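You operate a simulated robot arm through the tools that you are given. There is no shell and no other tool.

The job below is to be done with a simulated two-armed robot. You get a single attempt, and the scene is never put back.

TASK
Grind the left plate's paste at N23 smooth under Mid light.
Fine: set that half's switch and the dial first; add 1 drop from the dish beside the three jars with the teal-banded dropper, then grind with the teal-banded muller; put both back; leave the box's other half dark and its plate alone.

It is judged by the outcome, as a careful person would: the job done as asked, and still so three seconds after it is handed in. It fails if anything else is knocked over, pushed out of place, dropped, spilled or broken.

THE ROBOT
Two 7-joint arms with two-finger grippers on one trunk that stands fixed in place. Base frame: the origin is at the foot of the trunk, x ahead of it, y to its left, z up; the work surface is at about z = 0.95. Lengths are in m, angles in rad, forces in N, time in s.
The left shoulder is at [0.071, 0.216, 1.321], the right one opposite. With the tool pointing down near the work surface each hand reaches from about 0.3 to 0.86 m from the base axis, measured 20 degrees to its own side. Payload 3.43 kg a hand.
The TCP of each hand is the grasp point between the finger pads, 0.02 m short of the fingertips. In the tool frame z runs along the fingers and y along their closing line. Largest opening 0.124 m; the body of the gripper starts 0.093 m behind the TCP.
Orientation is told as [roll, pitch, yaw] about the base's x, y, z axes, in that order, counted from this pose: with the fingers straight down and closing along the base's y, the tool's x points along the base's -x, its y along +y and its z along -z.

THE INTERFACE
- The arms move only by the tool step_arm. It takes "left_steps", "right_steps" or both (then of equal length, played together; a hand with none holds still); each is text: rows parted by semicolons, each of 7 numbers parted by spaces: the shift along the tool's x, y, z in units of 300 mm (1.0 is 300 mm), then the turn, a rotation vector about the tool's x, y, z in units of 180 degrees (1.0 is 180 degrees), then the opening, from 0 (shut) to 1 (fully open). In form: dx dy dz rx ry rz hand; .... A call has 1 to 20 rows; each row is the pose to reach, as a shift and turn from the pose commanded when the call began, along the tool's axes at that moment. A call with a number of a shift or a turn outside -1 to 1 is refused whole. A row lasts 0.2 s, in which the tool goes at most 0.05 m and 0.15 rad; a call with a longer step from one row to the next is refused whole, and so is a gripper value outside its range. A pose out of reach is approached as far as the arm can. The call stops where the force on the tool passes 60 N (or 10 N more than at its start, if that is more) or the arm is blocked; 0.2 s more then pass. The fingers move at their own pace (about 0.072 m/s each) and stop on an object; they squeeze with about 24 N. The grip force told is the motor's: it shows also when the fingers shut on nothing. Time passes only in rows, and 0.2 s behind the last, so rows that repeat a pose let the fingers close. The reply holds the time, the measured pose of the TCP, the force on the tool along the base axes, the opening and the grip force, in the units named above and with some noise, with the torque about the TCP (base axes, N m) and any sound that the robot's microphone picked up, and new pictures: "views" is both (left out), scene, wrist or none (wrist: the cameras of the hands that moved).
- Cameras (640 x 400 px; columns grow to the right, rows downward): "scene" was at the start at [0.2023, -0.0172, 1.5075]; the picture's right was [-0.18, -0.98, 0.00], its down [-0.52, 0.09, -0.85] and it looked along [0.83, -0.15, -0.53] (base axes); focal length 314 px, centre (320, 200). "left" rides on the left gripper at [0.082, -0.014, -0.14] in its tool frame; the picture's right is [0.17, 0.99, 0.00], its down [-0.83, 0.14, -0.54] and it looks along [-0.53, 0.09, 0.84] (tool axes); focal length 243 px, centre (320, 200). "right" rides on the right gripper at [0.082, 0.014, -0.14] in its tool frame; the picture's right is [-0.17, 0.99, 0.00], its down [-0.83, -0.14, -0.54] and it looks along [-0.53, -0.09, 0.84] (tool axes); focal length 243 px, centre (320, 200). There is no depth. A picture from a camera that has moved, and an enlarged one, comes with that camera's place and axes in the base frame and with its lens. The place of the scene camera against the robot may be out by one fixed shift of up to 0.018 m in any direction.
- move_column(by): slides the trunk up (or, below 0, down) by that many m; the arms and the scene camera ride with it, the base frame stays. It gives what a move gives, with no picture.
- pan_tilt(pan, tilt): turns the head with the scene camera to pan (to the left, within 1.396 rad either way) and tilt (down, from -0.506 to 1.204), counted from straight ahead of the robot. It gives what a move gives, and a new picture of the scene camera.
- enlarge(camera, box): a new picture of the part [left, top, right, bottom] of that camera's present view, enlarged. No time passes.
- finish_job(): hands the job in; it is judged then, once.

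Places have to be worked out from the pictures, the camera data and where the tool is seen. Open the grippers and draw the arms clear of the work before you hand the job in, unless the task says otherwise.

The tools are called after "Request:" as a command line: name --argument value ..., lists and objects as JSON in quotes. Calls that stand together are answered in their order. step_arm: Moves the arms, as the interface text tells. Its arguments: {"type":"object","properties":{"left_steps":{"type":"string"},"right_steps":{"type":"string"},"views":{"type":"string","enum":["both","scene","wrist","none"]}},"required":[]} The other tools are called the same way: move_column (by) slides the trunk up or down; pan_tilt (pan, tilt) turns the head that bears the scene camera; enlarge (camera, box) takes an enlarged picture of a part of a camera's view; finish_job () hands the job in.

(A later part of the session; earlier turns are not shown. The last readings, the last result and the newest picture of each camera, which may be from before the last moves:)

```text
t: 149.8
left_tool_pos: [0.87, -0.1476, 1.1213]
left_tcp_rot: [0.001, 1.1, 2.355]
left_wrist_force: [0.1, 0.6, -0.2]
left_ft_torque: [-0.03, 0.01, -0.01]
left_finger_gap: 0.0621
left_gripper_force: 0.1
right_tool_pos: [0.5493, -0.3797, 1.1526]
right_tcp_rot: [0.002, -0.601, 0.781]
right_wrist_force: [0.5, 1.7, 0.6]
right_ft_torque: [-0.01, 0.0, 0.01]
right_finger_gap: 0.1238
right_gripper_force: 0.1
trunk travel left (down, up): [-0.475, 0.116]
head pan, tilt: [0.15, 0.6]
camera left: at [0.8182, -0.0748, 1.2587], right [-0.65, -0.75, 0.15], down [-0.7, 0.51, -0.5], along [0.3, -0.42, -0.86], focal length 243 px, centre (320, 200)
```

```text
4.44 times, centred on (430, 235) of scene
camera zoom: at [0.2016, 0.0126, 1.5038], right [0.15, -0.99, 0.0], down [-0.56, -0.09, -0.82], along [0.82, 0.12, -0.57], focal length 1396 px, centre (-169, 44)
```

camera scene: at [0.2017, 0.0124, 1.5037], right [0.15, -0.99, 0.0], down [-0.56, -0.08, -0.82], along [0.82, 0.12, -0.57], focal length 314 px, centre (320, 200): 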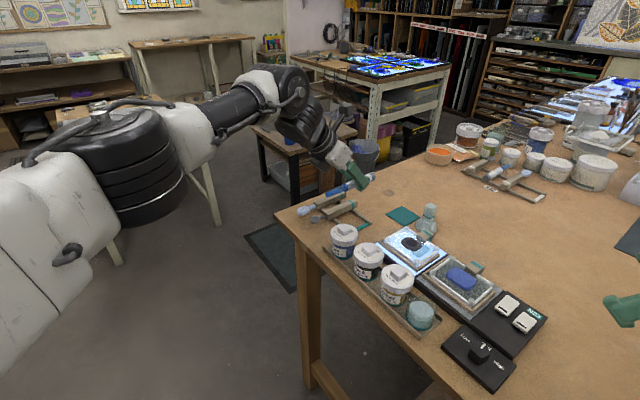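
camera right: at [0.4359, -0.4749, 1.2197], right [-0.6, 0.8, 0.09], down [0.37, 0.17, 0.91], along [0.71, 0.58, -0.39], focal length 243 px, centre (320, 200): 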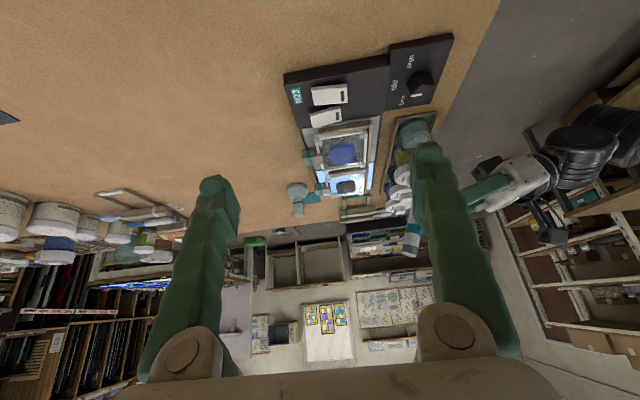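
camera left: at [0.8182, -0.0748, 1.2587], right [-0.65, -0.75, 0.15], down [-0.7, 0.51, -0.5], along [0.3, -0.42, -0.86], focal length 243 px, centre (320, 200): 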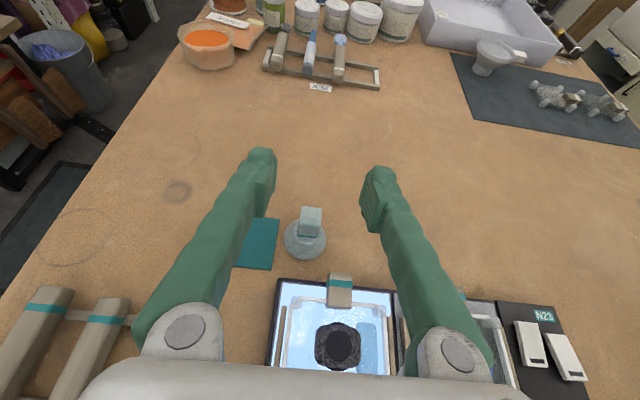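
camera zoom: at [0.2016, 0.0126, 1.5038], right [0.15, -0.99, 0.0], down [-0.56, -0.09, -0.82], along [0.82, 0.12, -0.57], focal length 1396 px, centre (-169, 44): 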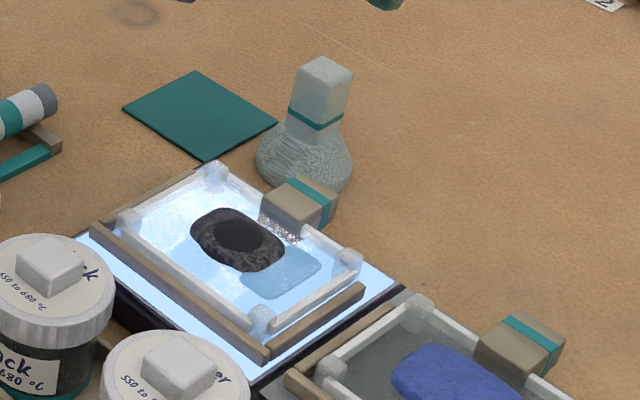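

The muller stands at (0.8885, -0.1695), top z ≈ 1.029, its 22 mm square handle squared to the 45° axes. I go to a pre-grasp just above it, then check.

Request:
step_arm --left_steps "-0.07 0.004 0.0888 0 0 0 0.5; -0.139 0.0079 0.1776 0 0 0 0.5; -0.139 0.0079 0.1776 0 0 0 0.5" --views "wrist"

Request:
enlarge --camera "left" --box '[250, 130, 390, 250]'

```text
t: 150.8
left_tool_pos: [0.9083, -0.1111, 1.0487]
left_tcp_rot: [0.009, 1.09, 2.429]
left_wrist_force: [-0.2, 0.4, -0.4]
left_ft_torque: [0.0, -0.02, 0.04]
left_finger_gap: 0.062
left_gripper_force: 0.1
left hand out of reach, approached as far as the arm can: row 2, 3
right_tool_pos: [0.5488, -0.3815, 1.1509]
right_tcp_rot: [0.001, -0.604, 0.78]
right_wrist_force: [0.8, 0.2, 1.1]
right_ft_torque: [0.0, 0.0, 0.04]
right_finger_gap: 0.124
right_gripper_force: 0.1
trunk travel left (down, up): [-0.475, 0.116]
head pan, tilt: [0.15, 0.6]
stopped in row 3 (left hand): the arm was blocked; the commanded pose is now the measured one
camera left: at [0.8543, -0.0421, 1.1863], right [-0.59, -0.79, 0.15], down [-0.74, 0.46, -0.49], along [0.31, -0.4, -0.86], focal length 243 px, centre (320, 200)
```

left: 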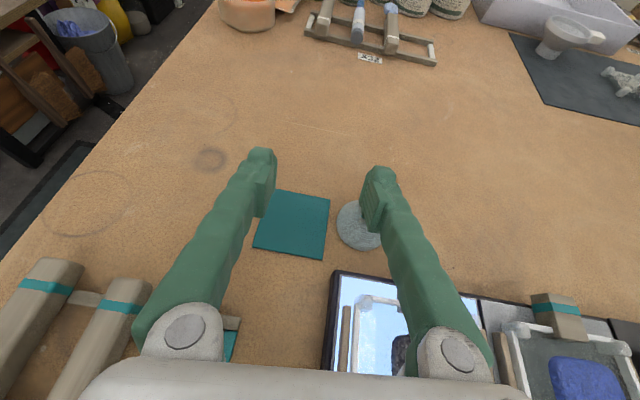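

```text
3.33 times, centred on (320, 190) of left
camera zoom: at [0.8543, -0.0421, 1.1863], right [-0.59, -0.79, 0.15], down [-0.74, 0.46, -0.49], along [0.31, -0.4, -0.86], focal length 809 px, centre (320, 233)
```

zoom: 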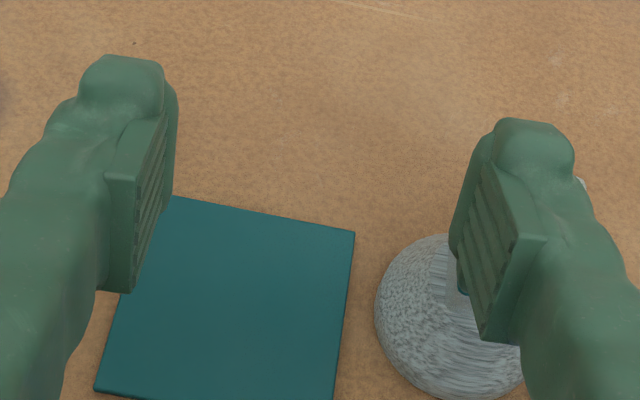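

The target was out of the left arm's reach and the hand slid sideways near the muller. I lift straight up at once and check the muller.

Request:
step_arm --left_steps "0.0739 0 -0.0386 0 0 0 0.5; 0.1478 0 -0.0771 0 0 0 0.5; 0.2217 0 -0.1157 0 0 0 0.5" --views "wrist"

Request:
enlarge --camera "left" --box '[250, 160, 470, 330]'

Request:
enlarge --camera "scene" --box '[380, 170, 480, 260]'

```text
t: 151.6
left_tool_pos: [0.9071, -0.1126, 1.1271]
left_tcp_rot: [0.006, 1.095, 2.423]
left_wrist_force: [0.0, 0.0, 0.4]
left_ft_torque: [-0.03, -0.04, -0.03]
left_finger_gap: 0.0615
left_gripper_force: 0.1
right_tool_pos: [0.5486, -0.3801, 1.1514]
right_tcp_rot: [-0.001, -0.603, 0.782]
right_wrist_force: [-0.2, -0.1, -0.1]
right_ft_torque: [-0.01, -0.01, 0.0]
right_finger_gap: 0.124
right_gripper_force: 0.0
trunk travel left (down, up): [-0.475, 0.116]
head pan, tilt: [0.15, 0.6]
camera left: at [0.8523, -0.0434, 1.2646], right [-0.6, -0.79, 0.15], down [-0.74, 0.47, -0.49], along [0.32, -0.4, -0.86], focal length 243 px, centre (320, 200)
```

left: 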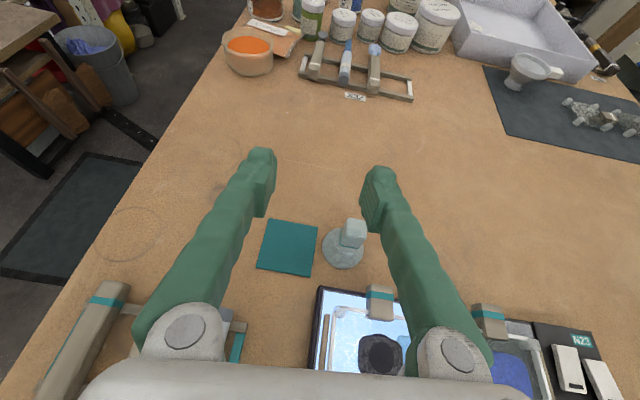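

```text
2.35 times, centred on (360, 245) of left
camera zoom: at [0.8523, -0.0434, 1.2646], right [-0.6, -0.79, 0.15], down [-0.74, 0.47, -0.49], along [0.32, -0.4, -0.86], focal length 571 px, centre (226, 94)
```

zoom: 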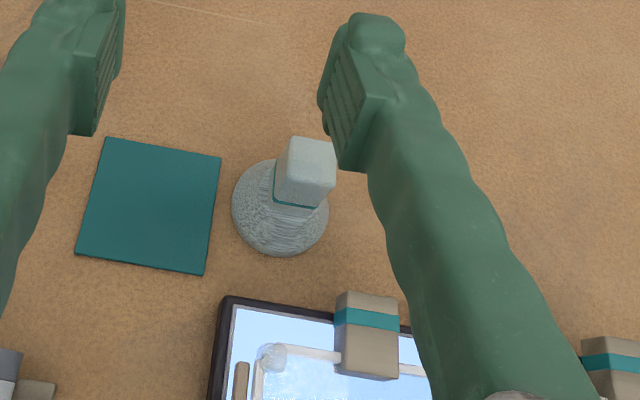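

```text
4.44 times, centred on (430, 215) of scene
camera zoom: at [0.2011, 0.012, 1.5039], right [0.15, -0.99, 0.0], down [-0.56, -0.08, -0.83], along [0.82, 0.12, -0.56], focal length 1396 px, centre (-169, 133)
```

zoom: 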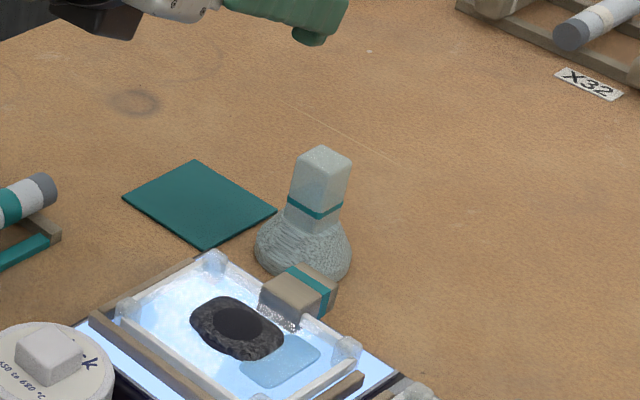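

The muller is undisturbed (same place in the scene view), but it is beyond the left arm's reach. I withdraw the left arm to the user side and bring the right arm (yaw 45°, pitch −1.0) forward for the muller.

Request:
step_arm --left_steps "-0.0548 -0.0305 -0.122 0 0 0 0.5; -0.1095 -0.061 -0.244 0 0 0 0.5; -0.1643 -0.0915 -0.366 0 0 0 0.5; -0.219 -0.122 -0.488 0 0 0 0.5; -0.2738 -0.1525 -0.61 0 0 0 0.5; -0.3285 -0.183 -0.732 0 0 0 0.5; -0.3833 -0.2135 -0.854 0 0 0 0.5; -0.438 -0.244 -0.976 0 0 0 0.5" --right_steps "-0.0682 -0.0291 0.0571 0 -0.0158 0 1; -0.1364 -0.0582 0.1141 0 -0.0317 0 1; -0.2046 -0.0873 0.1712 0 -0.0475 0 1; -0.2728 -0.1164 0.2283 0 -0.0634 0 1; -0.341 -0.1454 0.2853 0 -0.0792 0 1; -0.4092 -0.1745 0.3424 0 -0.095 0 1; -0.4774 -0.2036 0.3994 0 -0.1109 0 1; -0.5456 -0.2327 0.4565 0 -0.1267 0 1" --views "both"

```text
t: 153.4
left_tool_pos: [0.7174, 0.1552, 1.1444]
left_tcp_rot: [0.008, 1.093, 2.422]
left_wrist_force: [-0.1, 0.5, -0.4]
left_ft_torque: [-0.02, -0.01, -0.02]
left_finger_gap: 0.0621
left_gripper_force: 0.0
right_tool_pos: [0.7515, -0.2759, 1.13]
right_tcp_rot: [-0.002, -0.999, 0.784]
right_wrist_force: [0.4, -0.1, 0.5]
right_ft_torque: [-0.03, 0.0, 0.02]
right_finger_gap: 0.124
right_gripper_force: 0.0
trunk travel left (down, up): [-0.475, 0.116]
head pan, tilt: [0.15, 0.6]
camera scene: at [0.2015, 0.0132, 1.5038], right [0.15, -0.99, 0.0], down [-0.56, -0.09, -0.82], along [0.82, 0.12, -0.57], focal length 314 px, centre (320, 200)
camera right: at [0.6265, -0.3818, 1.1358], right [-0.63, 0.76, 0.14], down [0.09, -0.1, 0.99], along [0.77, 0.64, -0.01], focal length 243 px, centre (320, 200)
camera left: at [0.6621, 0.2246, 1.2821], right [-0.6, -0.79, 0.15], down [-0.74, 0.47, -0.49], along [0.32, -0.4, -0.86], focal length 243 px, centre (320, 200)
```

scene: 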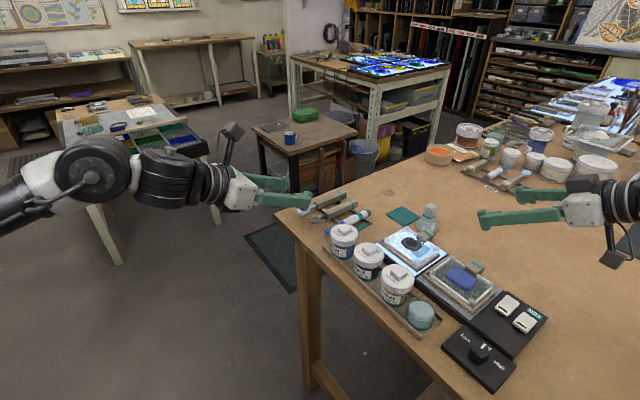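
right: 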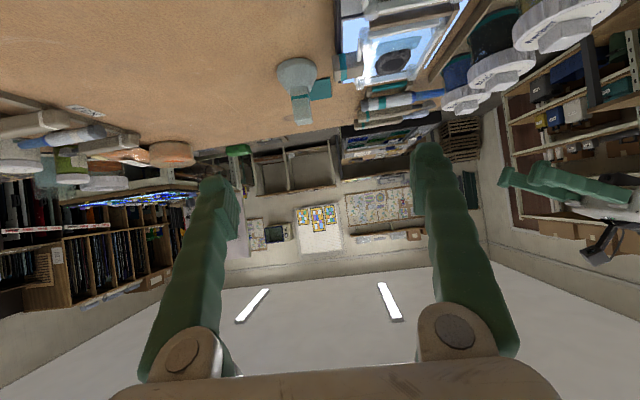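
left: 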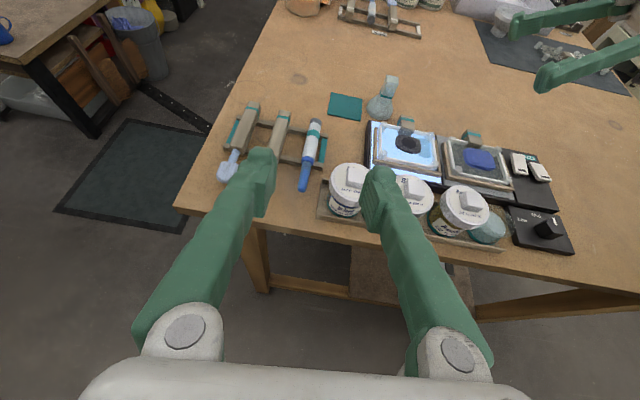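

Both arms are well placed; the left camera gives an overview. I move the right hand over the muller at z 1.10 to test reach with pitch −1.0.

Request:
step_arm --right_steps "-0.0453 -0.0143 0.1073 0 0 0 0.8; -0.0906 -0.0285 0.2147 0 0 0 0.6; -0.1358 -0.0428 0.322 0 0 0 0.5; -0.1811 -0.057 0.4294 0 0 0 0.5; -0.2264 -0.0713 0.5367 0 0 0 0.45; -0.2264 -0.0713 0.5367 0 0 0 0.45" --views "wrist"

Request:
enlarge --camera "left" --box '[330, 60, 520, 200]'

```text
t: 154.8
left_tool_pos: [0.7187, 0.155, 1.1442]
left_tcp_rot: [0.009, 1.092, 2.425]
left_wrist_force: [0.1, 0.2, 0.9]
left_ft_torque: [0.02, 0.0, -0.03]
left_finger_gap: 0.0619
left_gripper_force: 0.1
right_tool_pos: [0.8672, -0.1848, 1.1062]
right_tcp_rot: [-0.003, -1.001, 0.785]
right_wrist_force: [0.3, 0.6, -0.9]
right_ft_torque: [0.03, -0.05, 0.01]
right_finger_gap: 0.0561
right_gripper_force: 0.1
right hand out of reach, approached as far as the arm can: row 5, 6
trunk travel left (down, up): [-0.475, 0.116]
head pan, tilt: [0.15, 0.6]
camera right: at [0.7419, -0.2901, 1.1123], right [-0.63, 0.76, 0.14], down [0.09, -0.1, 0.99], along [0.77, 0.64, -0.01], focal length 243 px, centre (320, 200)
```

right: 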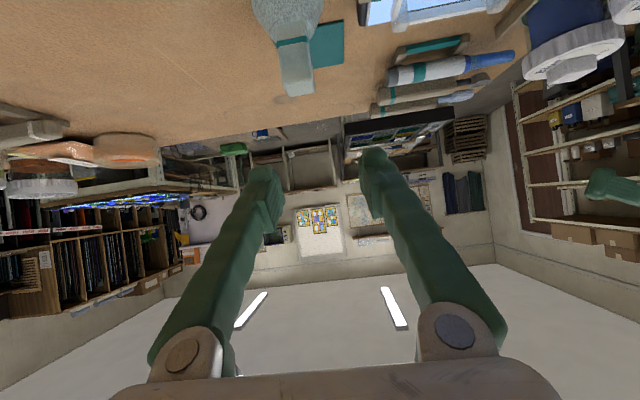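

```text
2.86 times, centred on (425, 130) of left
camera zoom: at [0.6638, 0.2236, 1.2816], right [-0.6, -0.79, 0.15], down [-0.74, 0.47, -0.49], along [0.31, -0.4, -0.86], focal length 693 px, centre (20, 400)
```

zoom: 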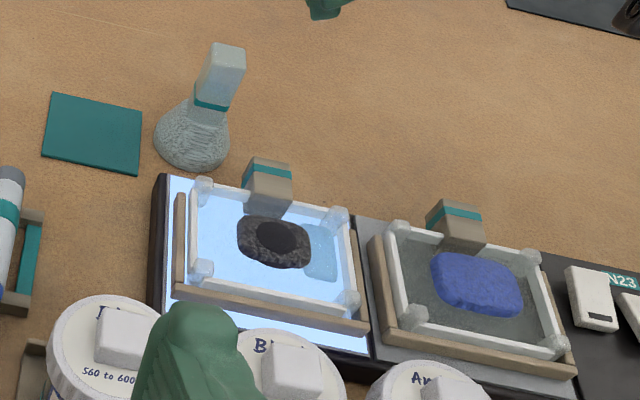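

A fitted reach model suggests yaw ≈ 38° with pitch −1.1 will reach the muller (7° off its faces, harmless). I move to that hover at z ≈ 1.075.

Request:
step_arm --right_steps "0.0 -0.005 0.01 0.0109 -0.0105 0.007 0.45; 0.015 -0.01 0.06 0.0218 -0.021 0.014 0.45; 0.041 -0.0141 0.1288 0.0327 -0.0315 0.021 0.45; 0.041 -0.0141 0.1288 0.0327 -0.0315 0.021 0.45" --views "wrist"

Request:
enlarge --camera "left" --box '[330, 30, 520, 170]'

```text
t: 155.8
left_tool_pos: [0.7176, 0.154, 1.1451]
left_tcp_rot: [0.007, 1.092, 2.422]
left_wrist_force: [-0.1, -0.3, 0.1]
left_ft_torque: [0.03, 0.01, -0.03]
left_finger_gap: 0.0621
left_gripper_force: 0.1
right_tool_pos: [0.8766, -0.1765, 1.0802]
right_tcp_rot: [0.016, -1.1, 0.649]
right_wrist_force: [0.3, 0.6, 0.4]
right_ft_torque: [0.0, 0.02, -0.03]
right_finger_gap: 0.0558
right_gripper_force: 0.0
right hand out of reach, approached as far as the arm can: row 3, 4
trunk travel left (down, up): [-0.475, 0.116]
head pan, tilt: [0.15, 0.6]
camera right: at [0.7395, -0.2662, 1.0699], right [-0.54, 0.82, 0.15], down [0.01, -0.18, 0.98], along [0.84, 0.54, 0.09], focal length 243 px, centre (320, 200)
```

right: 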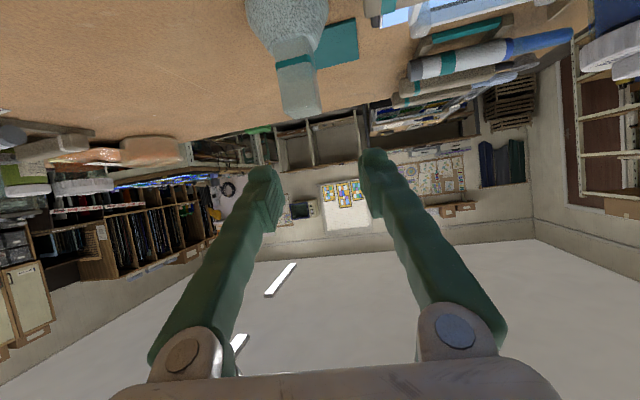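

```text
2.86 times, centred on (425, 100) of left
camera zoom: at [0.6624, 0.2236, 1.2821], right [-0.6, -0.79, 0.15], down [-0.74, 0.47, -0.49], along [0.32, -0.4, -0.86], focal length 693 px, centre (20, 486)
```

zoom: 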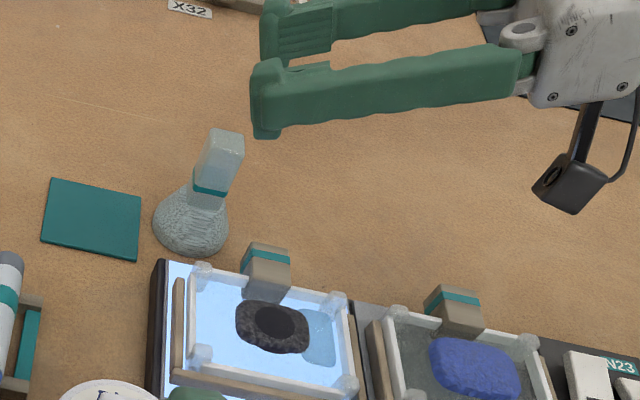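

The hand is 14 mm short of the handle's centre along its pointing direction, so the front of the pads (20 mm beyond TCP) will still cover the handle. I check that the handle lies laterally between the fingers, then go down to z ≈ 1.045 first.

Request:
step_arm --right_steps "0.052 0 0.0265 0 0 0 0.45; 0.1046 0 0.0532 0 0 0 0.45; 0.1046 0 0.0532 0 0 0 0.45" --views "wrist"

Request:
enlarge --camera "left" --box '[330, 50, 480, 160]'

Request:
enlarge --camera "right" --box '[230, 60, 410, 220]'

```text
t: 156.6
left_tool_pos: [0.7169, 0.1551, 1.1451]
left_tcp_rot: [0.007, 1.092, 2.423]
left_wrist_force: [-0.4, 0.4, -0.8]
left_ft_torque: [0.02, -0.02, 0.01]
left_finger_gap: 0.062
left_gripper_force: 0.1
right_tool_pos: [0.8654, -0.1812, 1.0488]
right_tcp_rot: [0.015, -1.099, 0.649]
right_wrist_force: [0.9, 0.4, 0.6]
right_ft_torque: [-0.01, 0.0, 0.01]
right_finger_gap: 0.0556
right_gripper_force: 0.1
right hand out of reach, approached as far as the arm can: row 1, 2, 3
trunk travel left (down, up): [-0.475, 0.116]
head pan, tilt: [0.15, 0.6]
camera right: at [0.7298, -0.2706, 1.0386], right [-0.55, 0.82, 0.15], down [0.01, -0.18, 0.98], along [0.84, 0.54, 0.09], focal length 243 px, centre (320, 200)
```

right: 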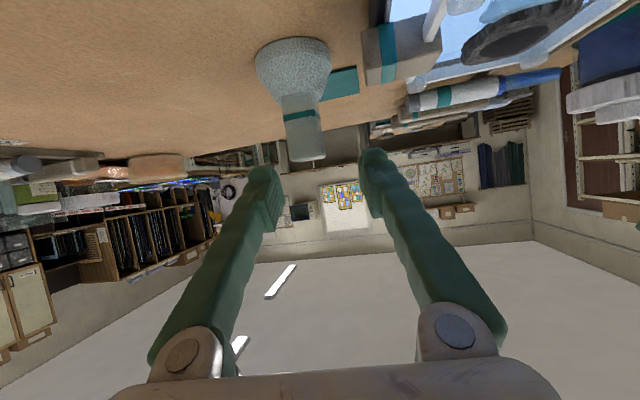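

```text
3.64 times, centred on (405, 105) of left
camera zoom: at [0.6624, 0.2235, 1.282], right [-0.6, -0.79, 0.15], down [-0.74, 0.47, -0.49], along [0.32, -0.4, -0.86], focal length 882 px, centre (11, 546)
```

zoom: 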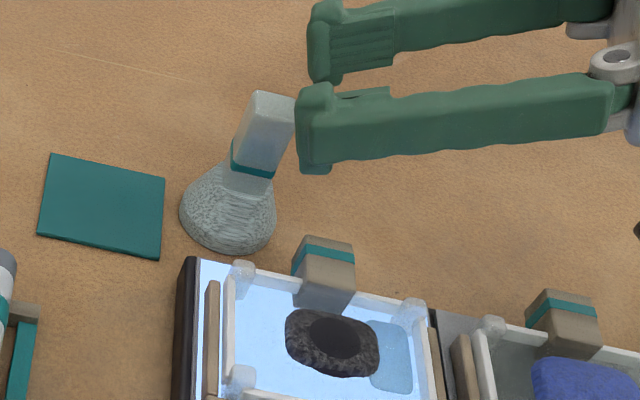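

```text
2.50 times, centred on (320, 140) of right
camera zoom: at [0.7298, -0.2706, 1.0386], right [-0.55, 0.82, 0.15], down [0.01, -0.18, 0.98], along [0.84, 0.54, 0.09], focal length 606 px, centre (320, 350)
```

zoom: 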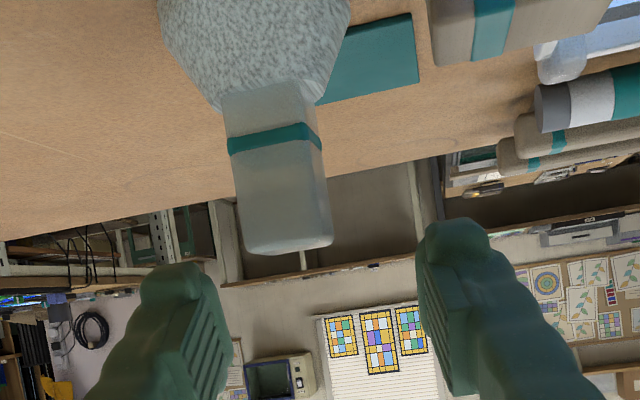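

Going lower costs reach: the shoulder is too high for this. Lowering the trunk by about 0.14 m should fix it, so I first raise both hands to comfortable poses.

Request:
step_arm --right_steps "-0.0228 0.0044 -0.1216 0 0 0 0.45; -0.0455 0.0088 -0.2433 0 0 0 0.45; -0.0683 0.0131 -0.3649 0 0 0 0.45; -0.091 0.0175 -0.4865 0 0 0 0.45; -0.1138 0.0219 -0.6081 0 0 0 0.45; -0.1365 0.0263 -0.7298 0 0 0 0.45; -0.1593 0.0306 -0.8514 0 0 0 0.45; -0.182 0.035 -0.973 0 0 0 0.45" --left_steps "0.0444 0 -0.023 0 0 0 0.5; 0.0888 0 -0.046 0 0 0 0.5; 0.1331 0 -0.069 0 0 0 0.5; 0.1775 0 -0.092 0 0 0 0.5; 0.2219 0 -0.115 0 0 0 0.5; 0.2663 0 -0.138 0 0 0 0.5; 0.3106 0 -0.161 0 0 0 0.5; 0.355 0 -0.184 0 0 0 0.5" --views "none"

```text
t: 158.4
left_tool_pos: [0.7148, 0.1541, 1.2665]
left_tcp_rot: [0.005, 1.093, 2.422]
left_wrist_force: [0.5, 0.4, 0.4]
left_ft_torque: [-0.01, 0.02, 0.01]
left_finger_gap: 0.0619
left_gripper_force: 0.0
right_tool_pos: [0.672, -0.3164, 1.23]
right_tcp_rot: [0.015, -1.101, 0.647]
right_wrist_force: [-0.3, -0.9, -0.7]
right_ft_torque: [0.0, -0.03, -0.01]
right_finger_gap: 0.0559
right_gripper_force: 0.1
trunk travel left (down, up): [-0.475, 0.116]
head pan, tilt: [0.15, 0.6]
```

Both hands are high and fully reached. I lower the trunk by 0.10 first and check how the arms ride.

Request:
move_column --by -0.1

```text
t: 159.7
left_tool_pos: [0.7169, 0.1545, 1.1649]
left_tcp_rot: [0.007, 1.095, 2.423]
left_wrist_force: [0.3, 0.4, 0.4]
left_ft_torque: [0.0, 0.02, 0.0]
left_finger_gap: 0.0619
left_gripper_force: 0.1
right_tool_pos: [0.6746, -0.3177, 1.133]
right_tcp_rot: [0.014, -1.097, 0.649]
right_wrist_force: [-1.0, 0.4, 0.4]
right_ft_torque: [-0.02, 0.03, 0.0]
right_finger_gap: 0.0559
right_gripper_force: 0.2
trunk travel left (down, up): [-0.375, 0.216]
head pan, tilt: [0.15, 0.6]
```

Both arms rode straight down. I lower another 0.05 m, which both hands can afford at these places.

Request:
move_column --by -0.05

Request:
pan_tilt --pan -0.05 --tilt 0.5

```text
t: 160.6
left_tool_pos: [0.7167, 0.1549, 1.115]
left_tcp_rot: [0.006, 1.093, 2.42]
left_wrist_force: [-0.3, 0.6, -0.7]
left_ft_torque: [0.0, 0.05, 0.02]
left_finger_gap: 0.0621
left_gripper_force: 0.0
right_tool_pos: [0.6737, -0.318, 1.0812]
right_tcp_rot: [0.015, -1.099, 0.651]
right_wrist_force: [-0.7, 0.6, -0.1]
right_ft_torque: [0.01, -0.01, 0.02]
right_finger_gap: 0.056
right_gripper_force: 0.1
trunk travel left (down, up): [-0.325, 0.266]
head pan, tilt: [0.15, 0.6]
```

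```text
t: 161.3
left_tool_pos: [0.718, 0.1543, 1.1141]
left_tcp_rot: [0.009, 1.091, 2.422]
left_wrist_force: [-0.1, 0.1, -0.5]
left_ft_torque: [0.02, 0.01, -0.01]
left_finger_gap: 0.062
left_gripper_force: 0.1
right_tool_pos: [0.6741, -0.3189, 1.0809]
right_tcp_rot: [0.014, -1.1, 0.648]
right_wrist_force: [-0.7, -0.3, 0.5]
right_ft_torque: [-0.03, 0.01, -0.01]
right_finger_gap: 0.056
right_gripper_force: 0.1
trunk travel left (down, up): [-0.325, 0.266]
head pan, tilt: [-0.051, 0.499]
camera scene: at [0.2478, -0.0059, 1.3584], right [-0.05, -1.0, 0.0], down [-0.48, 0.02, -0.88], along [0.88, -0.04, -0.48], focal length 314 px, centre (320, 200)
```

scene: 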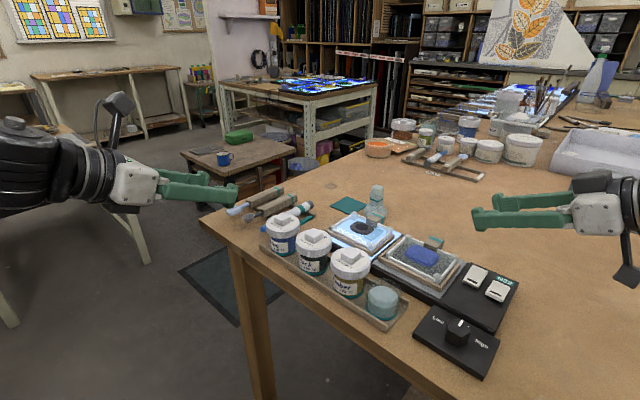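

The trunk is lower and slightly forward. I move the right hand to just above the muller (yaw 45°, pitch −1.1, TCP 1 cm short of the handle's centre) at z ≈ 1.075.

Request:
step_arm --right_steps "-0.0518 -0.0055 0.1079 -0.0056 0 -0.0028 0.45; -0.1036 -0.0111 0.2159 -0.0111 0 -0.0057 0.45; -0.1554 -0.0166 0.3238 -0.0167 0 -0.0085 0.45; -0.2071 -0.0222 0.4317 -0.0222 0 -0.0113 0.45; -0.2589 -0.0277 0.5396 -0.0278 0 -0.0141 0.45; -0.3107 -0.0333 0.6476 -0.0333 0 -0.017 0.45; -0.3625 -0.0388 0.7555 -0.0389 0 -0.0198 0.45; -0.3625 -0.0388 0.7555 -0.0389 0 -0.0198 0.45" --views "both"

Request:
enlarge --camera "left" --box '[330, 50, 520, 190]'

Request:
enlarge --camera "right" --box '[230, 30, 410, 200]'

```text
t: 163.1
left_tool_pos: [0.7179, 0.1538, 1.1153]
left_tcp_rot: [0.007, 1.093, 2.422]
left_wrist_force: [0.1, 0.2, -0.3]
left_ft_torque: [0.01, -0.01, 0.05]
left_finger_gap: 0.0621
left_gripper_force: 0.1
right_tool_pos: [0.88, -0.1739, 1.0763]
right_tcp_rot: [0.016, -1.099, 0.787]
right_wrist_force: [0.0, -1.0, 0.1]
right_ft_torque: [0.0, 0.01, -0.01]
right_finger_gap: 0.0556
right_gripper_force: 0.1
trunk travel left (down, up): [-0.325, 0.266]
head pan, tilt: [-0.051, 0.499]
camera scene: at [0.2468, -0.0063, 1.3586], right [-0.05, -1.0, 0.0], down [-0.48, 0.02, -0.88], along [0.88, -0.04, -0.48], focal length 314 px, centre (320, 200)
camera right: at [0.7578, -0.2813, 1.0656], right [-0.65, 0.74, 0.15], down [0.03, -0.18, 0.98], along [0.76, 0.65, 0.09], focal length 243 px, centre (320, 200)
```

scene: 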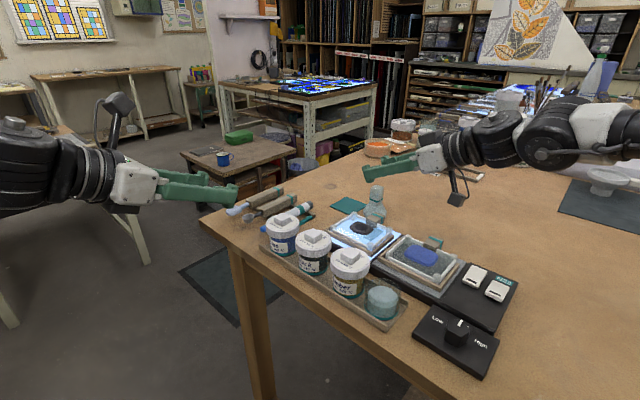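
right: 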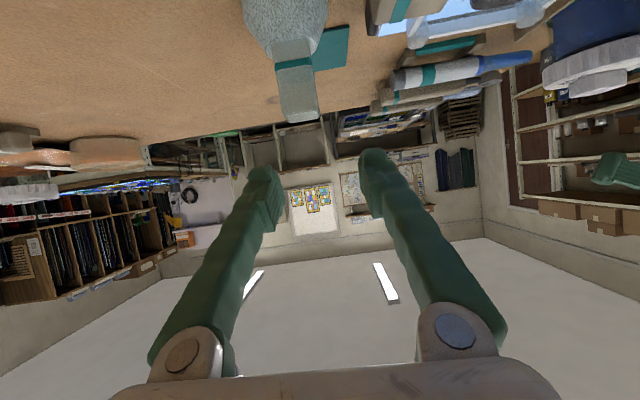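

```text
2.86 times, centred on (425, 120) of left
camera zoom: at [0.6614, 0.2232, 1.2525], right [-0.6, -0.79, 0.15], down [-0.74, 0.47, -0.49], along [0.32, -0.4, -0.86], focal length 693 px, centre (20, 429)
```

zoom: 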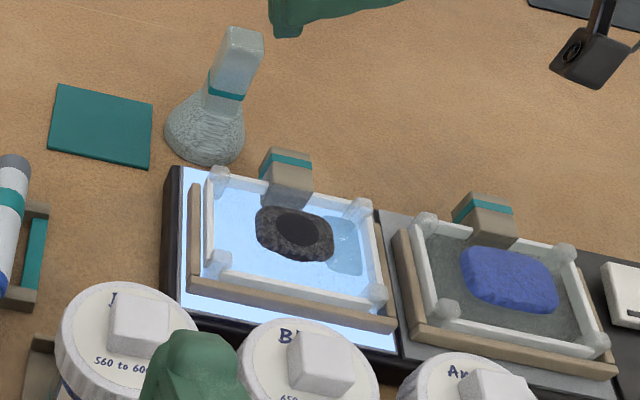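

```text
2.35 times, centred on (320, 115) of right
camera zoom: at [0.7578, -0.2813, 1.0656], right [-0.65, 0.74, 0.15], down [0.03, -0.18, 0.98], along [0.76, 0.65, 0.09], focal length 571 px, centre (320, 400)
```

zoom: 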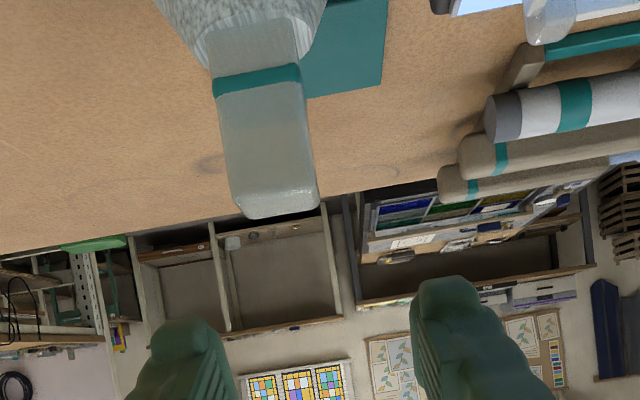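

Reached. The handle is slightly to one side (about 5 mm); I correct that and lower around it to z ≈ 1.04 first, checking.

Request:
step_arm --right_steps "0.036 -0.0167 0.0182 0 0 0 0.45; 0.072 -0.0167 0.0364 0 0 0 0.45; 0.1077 -0.0167 0.055 0 0 0 0.45; 0.1077 -0.0167 0.055 0 0 0 0.45" --views "wrist"

Request:
enlarge --camera "right" --box '[230, 60, 410, 230]'

Request:
enlarge --camera "left" --box '[340, 30, 480, 140]'

Request:
enlarge --camera "scene" --box '[320, 140, 480, 260]'

```text
t: 164.1
left_tool_pos: [0.7174, 0.1548, 1.1147]
left_tcp_rot: [0.007, 1.091, 2.423]
left_wrist_force: [0.3, 0.2, 1.0]
left_ft_torque: [-0.01, 0.01, 0.01]
left_finger_gap: 0.062
left_gripper_force: 0.0
right_tool_pos: [0.8839, -0.1766, 1.0403]
right_tcp_rot: [0.014, -1.099, 0.784]
right_wrist_force: [0.5, -0.1, -0.5]
right_ft_torque: [-0.01, 0.01, 0.0]
right_finger_gap: 0.0561
right_gripper_force: 0.0
trunk travel left (down, up): [-0.325, 0.266]
head pan, tilt: [-0.051, 0.499]
camera right: at [0.7609, -0.2839, 1.0289], right [-0.65, 0.74, 0.15], down [0.03, -0.18, 0.98], along [0.76, 0.65, 0.09], focal length 243 px, centre (320, 200)
```

right: 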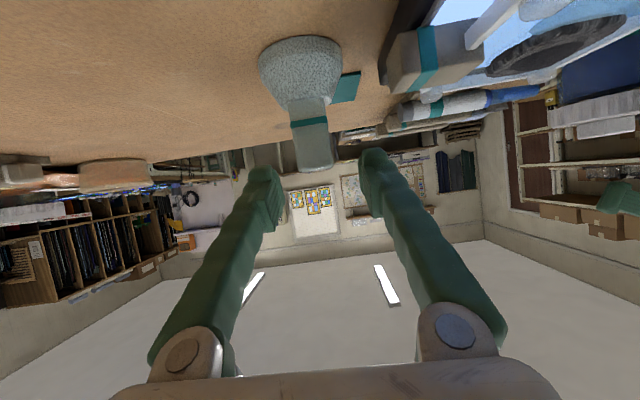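

```text
2.35 times, centred on (320, 145) of right
camera zoom: at [0.7609, -0.2839, 1.0289], right [-0.65, 0.74, 0.15], down [0.03, -0.18, 0.98], along [0.76, 0.65, 0.09], focal length 571 px, centre (320, 329)
```

zoom: 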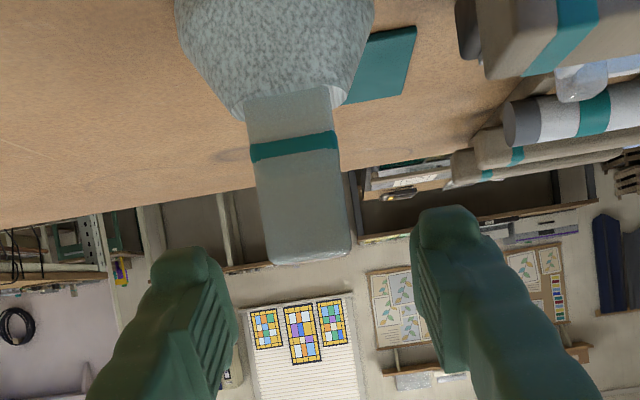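

```text
3.64 times, centred on (410, 85) of left
camera zoom: at [0.662, 0.2236, 1.2521], right [-0.6, -0.79, 0.15], down [-0.74, 0.47, -0.49], along [0.32, -0.4, -0.86], focal length 882 px, centre (-7, 618)
```

zoom: 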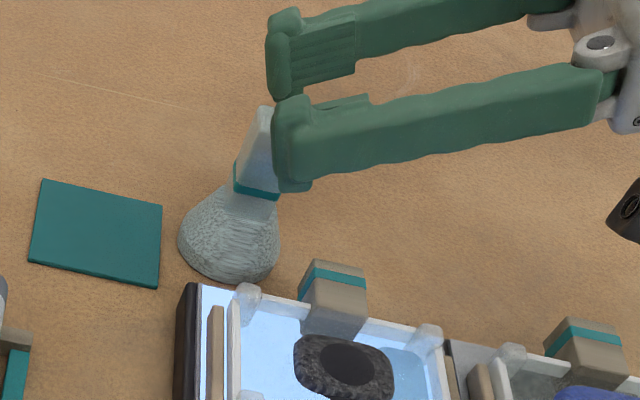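

```text
3.33 times, centred on (400, 200) of scene
camera zoom: at [0.2474, -0.0059, 1.3585], right [-0.05, -1.0, 0.0], down [-0.48, 0.02, -0.88], along [0.88, -0.04, -0.48], focal length 1047 px, centre (53, 200)
```

zoom: 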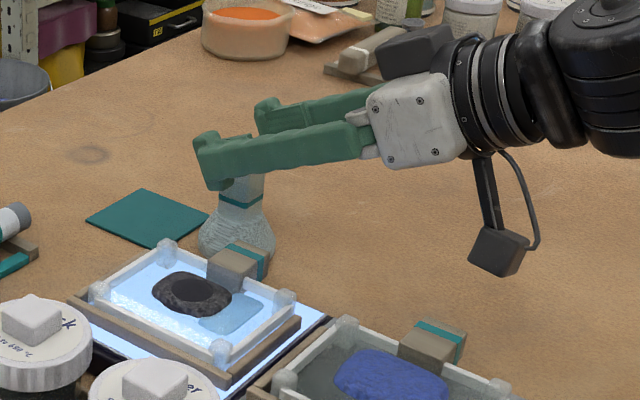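

The handle is nicely between the fingers, about 9 mm ahead of TCP. I lower the last 22 mm and then close.

Request:
step_arm --right_steps "0.0331 -0.01 0.0169 0 0 0 0.45; 0.0662 -0.01 0.0338 0 0 0 0.45; 0.0662 -0.01 0.0338 0 0 0 0.45" --views "none"

Request:
step_arm --right_steps "0 0 0 0 0 0 0.3; 0 0 0 0 0 0 0.1; 0 0 0 0 0 0 0.1; 0 0 0 0 0 0 0.1" --views "both"

Request:
enlarge --camera "scene" --box '[320, 140, 480, 260]'

Request:
enlarge --camera "left" --box '[340, 30, 480, 140]'

```text
t: 164.9
left_tool_pos: [0.7187, 0.1551, 1.1147]
left_tcp_rot: [0.01, 1.091, 2.424]
left_wrist_force: [0.8, 0.3, 0.1]
left_ft_torque: [-0.05, -0.01, 0.01]
left_finger_gap: 0.0619
left_gripper_force: 0.0
right_tool_pos: [0.8859, -0.179, 1.016]
right_tcp_rot: [0.014, -1.1, 0.784]
right_wrist_force: [0.5, 0.3, -0.7]
right_ft_torque: [-0.04, -0.02, -0.02]
right_finger_gap: 0.0561
right_gripper_force: 0.1
trunk travel left (down, up): [-0.325, 0.266]
head pan, tilt: [-0.051, 0.499]
```

```text
t: 165.9
left_tool_pos: [0.7178, 0.1548, 1.115]
left_tcp_rot: [0.008, 1.092, 2.424]
left_wrist_force: [0.7, 0.9, -0.2]
left_ft_torque: [-0.03, 0.03, -0.01]
left_finger_gap: 0.0621
left_gripper_force: 0.1
right_tool_pos: [0.8863, -0.1791, 1.0171]
right_tcp_rot: [0.014, -1.098, 0.782]
right_wrist_force: [-0.3, 0.5, 0.1]
right_ft_torque: [0.0, -0.03, -0.02]
right_finger_gap: 0.0231
right_gripper_force: 24.0
trunk travel left (down, up): [-0.325, 0.266]
head pan, tilt: [-0.051, 0.499]
camera scene: at [0.2477, -0.0059, 1.3584], right [-0.05, -1.0, 0.0], down [-0.48, 0.02, -0.88], along [0.88, -0.04, -0.48], focal length 314 px, centre (320, 200)
camera right: at [0.7636, -0.2859, 1.0064], right [-0.65, 0.74, 0.15], down [0.03, -0.18, 0.98], along [0.76, 0.65, 0.09], focal length 243 px, centre (320, 200)
```

scene: 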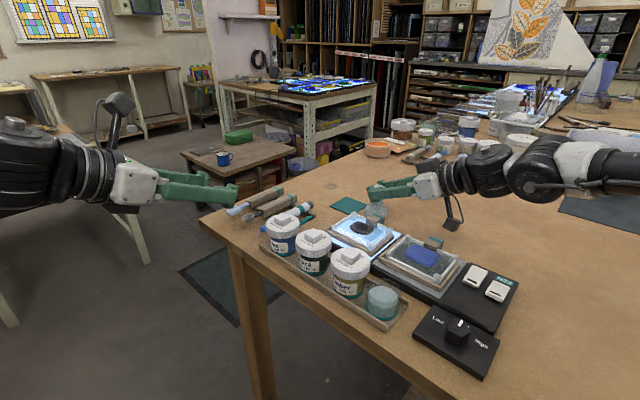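
right: 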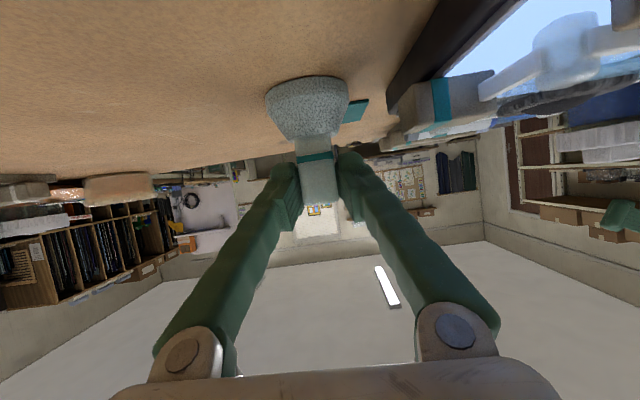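

```text
3.33 times, centred on (400, 200) of scene
camera zoom: at [0.2477, -0.0059, 1.3584], right [-0.05, -1.0, 0.0], down [-0.48, 0.02, -0.88], along [0.88, -0.04, -0.48], focal length 1047 px, centre (53, 200)
```

zoom: 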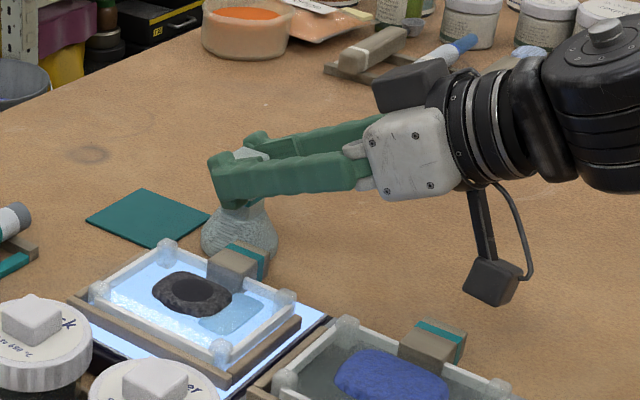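

```text
3.64 times, centred on (410, 85) of left
camera zoom: at [0.6622, 0.2236, 1.2519], right [-0.6, -0.79, 0.15], down [-0.74, 0.47, -0.49], along [0.32, -0.4, -0.86], focal length 882 px, centre (-7, 618)
```

zoom: 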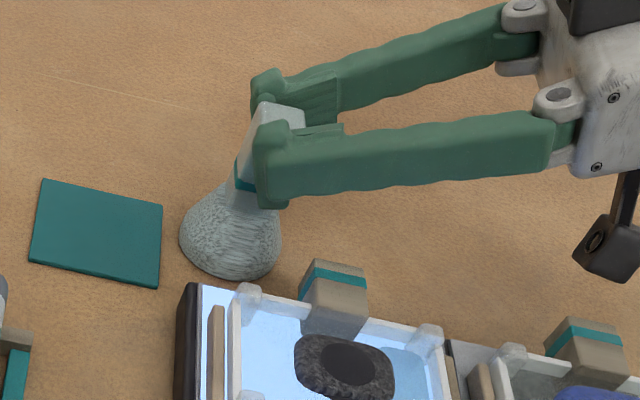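

Gripped firmly (23.1 mm, 24 N); home pose noted as TCP (0.8863, -0.1791, 1.0171). I lift the muller straight up 6 cm.

Request:
step_arm --right_steps "-0.03 0 -0.0153 0 0 0 0.1; -0.0742 0 -0.0379 0 0 0 0.1; -0.1187 0 -0.0606 0 0 0 0.1; -0.1781 0 -0.0909 0 0 0 0.1; -0.1781 0 -0.0909 0 0 0 0.1" --views "both"

Request:
enlarge --camera "left" --box '[330, 20, 520, 160]'

```text
t: 167.1
left_tool_pos: [0.7186, 0.1541, 1.1144]
left_tcp_rot: [0.008, 1.092, 2.424]
left_wrist_force: [-0.4, -0.3, 0.5]
left_ft_torque: [-0.01, 0.02, -0.02]
left_finger_gap: 0.062
left_gripper_force: 0.1
right_tool_pos: [0.8858, -0.1793, 1.0763]
right_tcp_rot: [0.019, -1.101, 0.783]
right_wrist_force: [0.3, 0.0, -2.9]
right_ft_torque: [-0.01, -0.02, 0.03]
right_finger_gap: 0.0231
right_gripper_force: 24.3
trunk travel left (down, up): [-0.325, 0.266]
head pan, tilt: [-0.051, 0.499]
camera scene: at [0.2484, -0.0062, 1.3583], right [-0.05, -1.0, 0.0], down [-0.48, 0.02, -0.88], along [0.88, -0.04, -0.48], focal length 314 px, centre (320, 200)
camera right: at [0.7639, -0.2867, 1.0664], right [-0.65, 0.74, 0.16], down [0.03, -0.18, 0.98], along [0.76, 0.65, 0.09], focal length 243 px, centre (320, 200)
```

scene: 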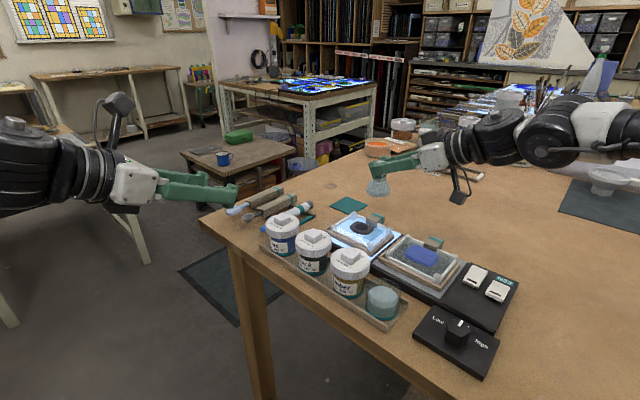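
right: 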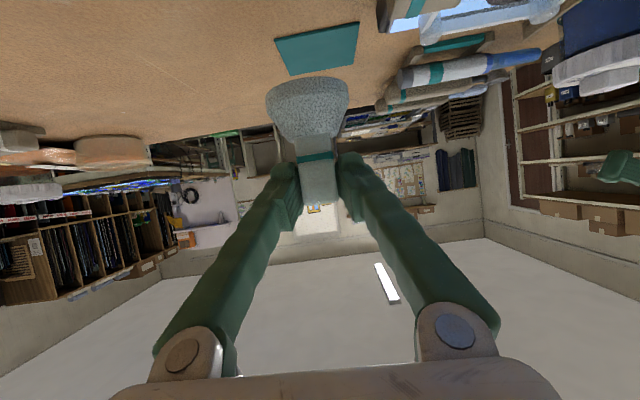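

```text
2.86 times, centred on (425, 90) of left
camera zoom: at [0.6629, 0.2232, 1.2516], right [-0.6, -0.79, 0.15], down [-0.74, 0.47, -0.49], along [0.31, -0.4, -0.86], focal length 693 px, centre (20, 514)
```

zoom: 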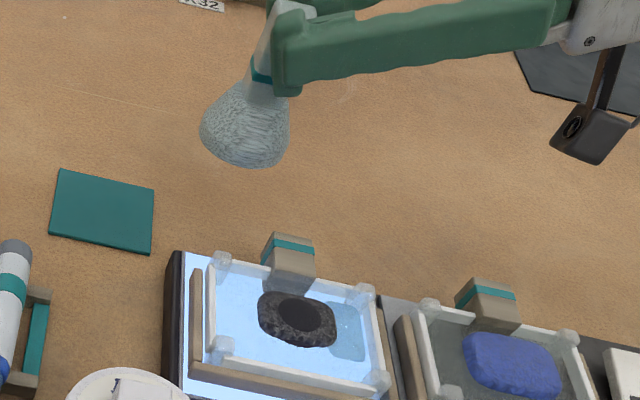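

The muller is held securely (about 3 N). I raise it a bit more and carry it over to the left plate at a height clear of the plate's posts and handle.

Request:
step_arm --right_steps "-0.05 0 -0.0257 0 0 0 0.1; -0.1011 0 -0.0513 0 0 0 0.1; -0.084 0.0939 -0.0846 0 0 0 0.1; -0.067 0.1878 -0.1178 0 0 0 0.1; -0.05 0.2817 -0.151 0 0 0 0.1; -0.0334 0.3756 -0.1843 0 0 0 0.1; -0.0334 0.3756 -0.1843 0 0 0 0.1" --views "both"

Request:
enlarge --camera "left" --box '[340, 70, 490, 190]'

Request:
enlarge --camera "scene" --box '[310, 150, 470, 280]'

```text
t: 168.7
left_tool_pos: [0.7178, 0.1546, 1.1134]
left_tcp_rot: [0.009, 1.092, 2.425]
left_wrist_force: [-0.6, 0.0, -0.2]
left_ft_torque: [-0.02, -0.01, -0.03]
left_finger_gap: 0.062
left_gripper_force: 0.1
right_tool_pos: [0.7744, -0.1353, 1.1095]
right_tcp_rot: [0.016, -1.101, 0.783]
right_wrist_force: [0.0, 0.7, -2.8]
right_ft_torque: [0.01, 0.03, 0.02]
right_finger_gap: 0.0229
right_gripper_force: 24.3
trunk travel left (down, up): [-0.325, 0.266]
head pan, tilt: [-0.051, 0.499]
camera scene: at [0.2487, -0.0061, 1.3582], right [-0.05, -1.0, 0.0], down [-0.48, 0.02, -0.88], along [0.88, -0.04, -0.48], focal length 314 px, centre (320, 200)
camera right: at [0.652, -0.2423, 1.1], right [-0.65, 0.74, 0.15], down [0.03, -0.18, 0.98], along [0.76, 0.65, 0.09], focal length 243 px, centre (320, 200)
```

scene: 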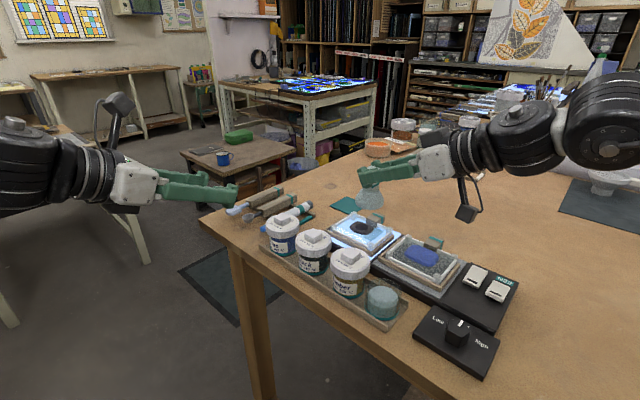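
right: 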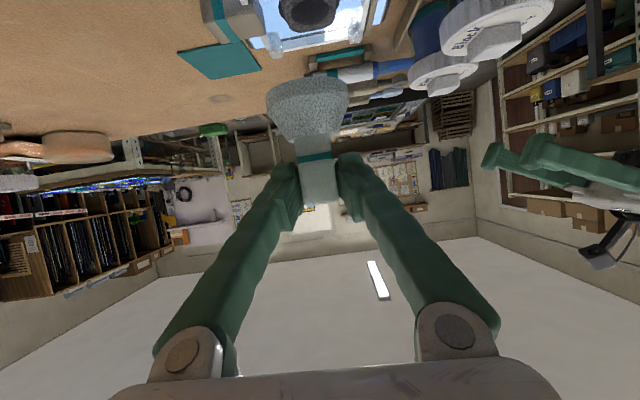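

```text
3.33 times, centred on (415, 130) of left
camera zoom: at [0.6632, 0.2233, 1.2514], right [-0.6, -0.79, 0.15], down [-0.74, 0.47, -0.49], along [0.31, -0.4, -0.86], focal length 809 px, centre (3, 433)
```

zoom: 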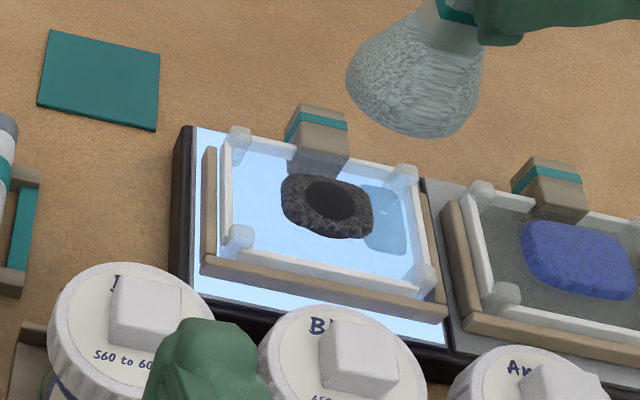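

```text
3.08 times, centred on (390, 215) of scene
camera zoom: at [0.2487, -0.0061, 1.3582], right [-0.05, -1.0, 0.0], down [-0.48, 0.02, -0.88], along [0.88, -0.04, -0.48], focal length 966 px, centre (105, 154)
```

zoom: 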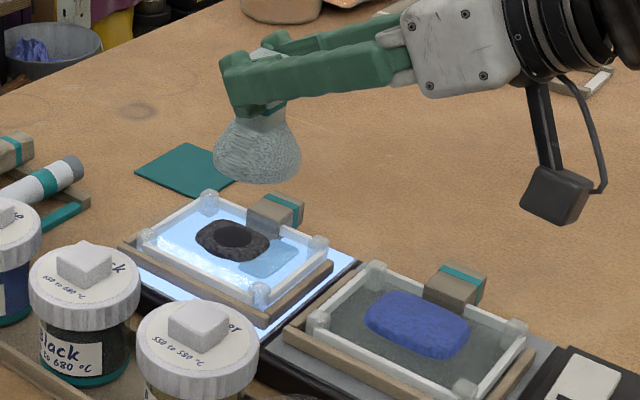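

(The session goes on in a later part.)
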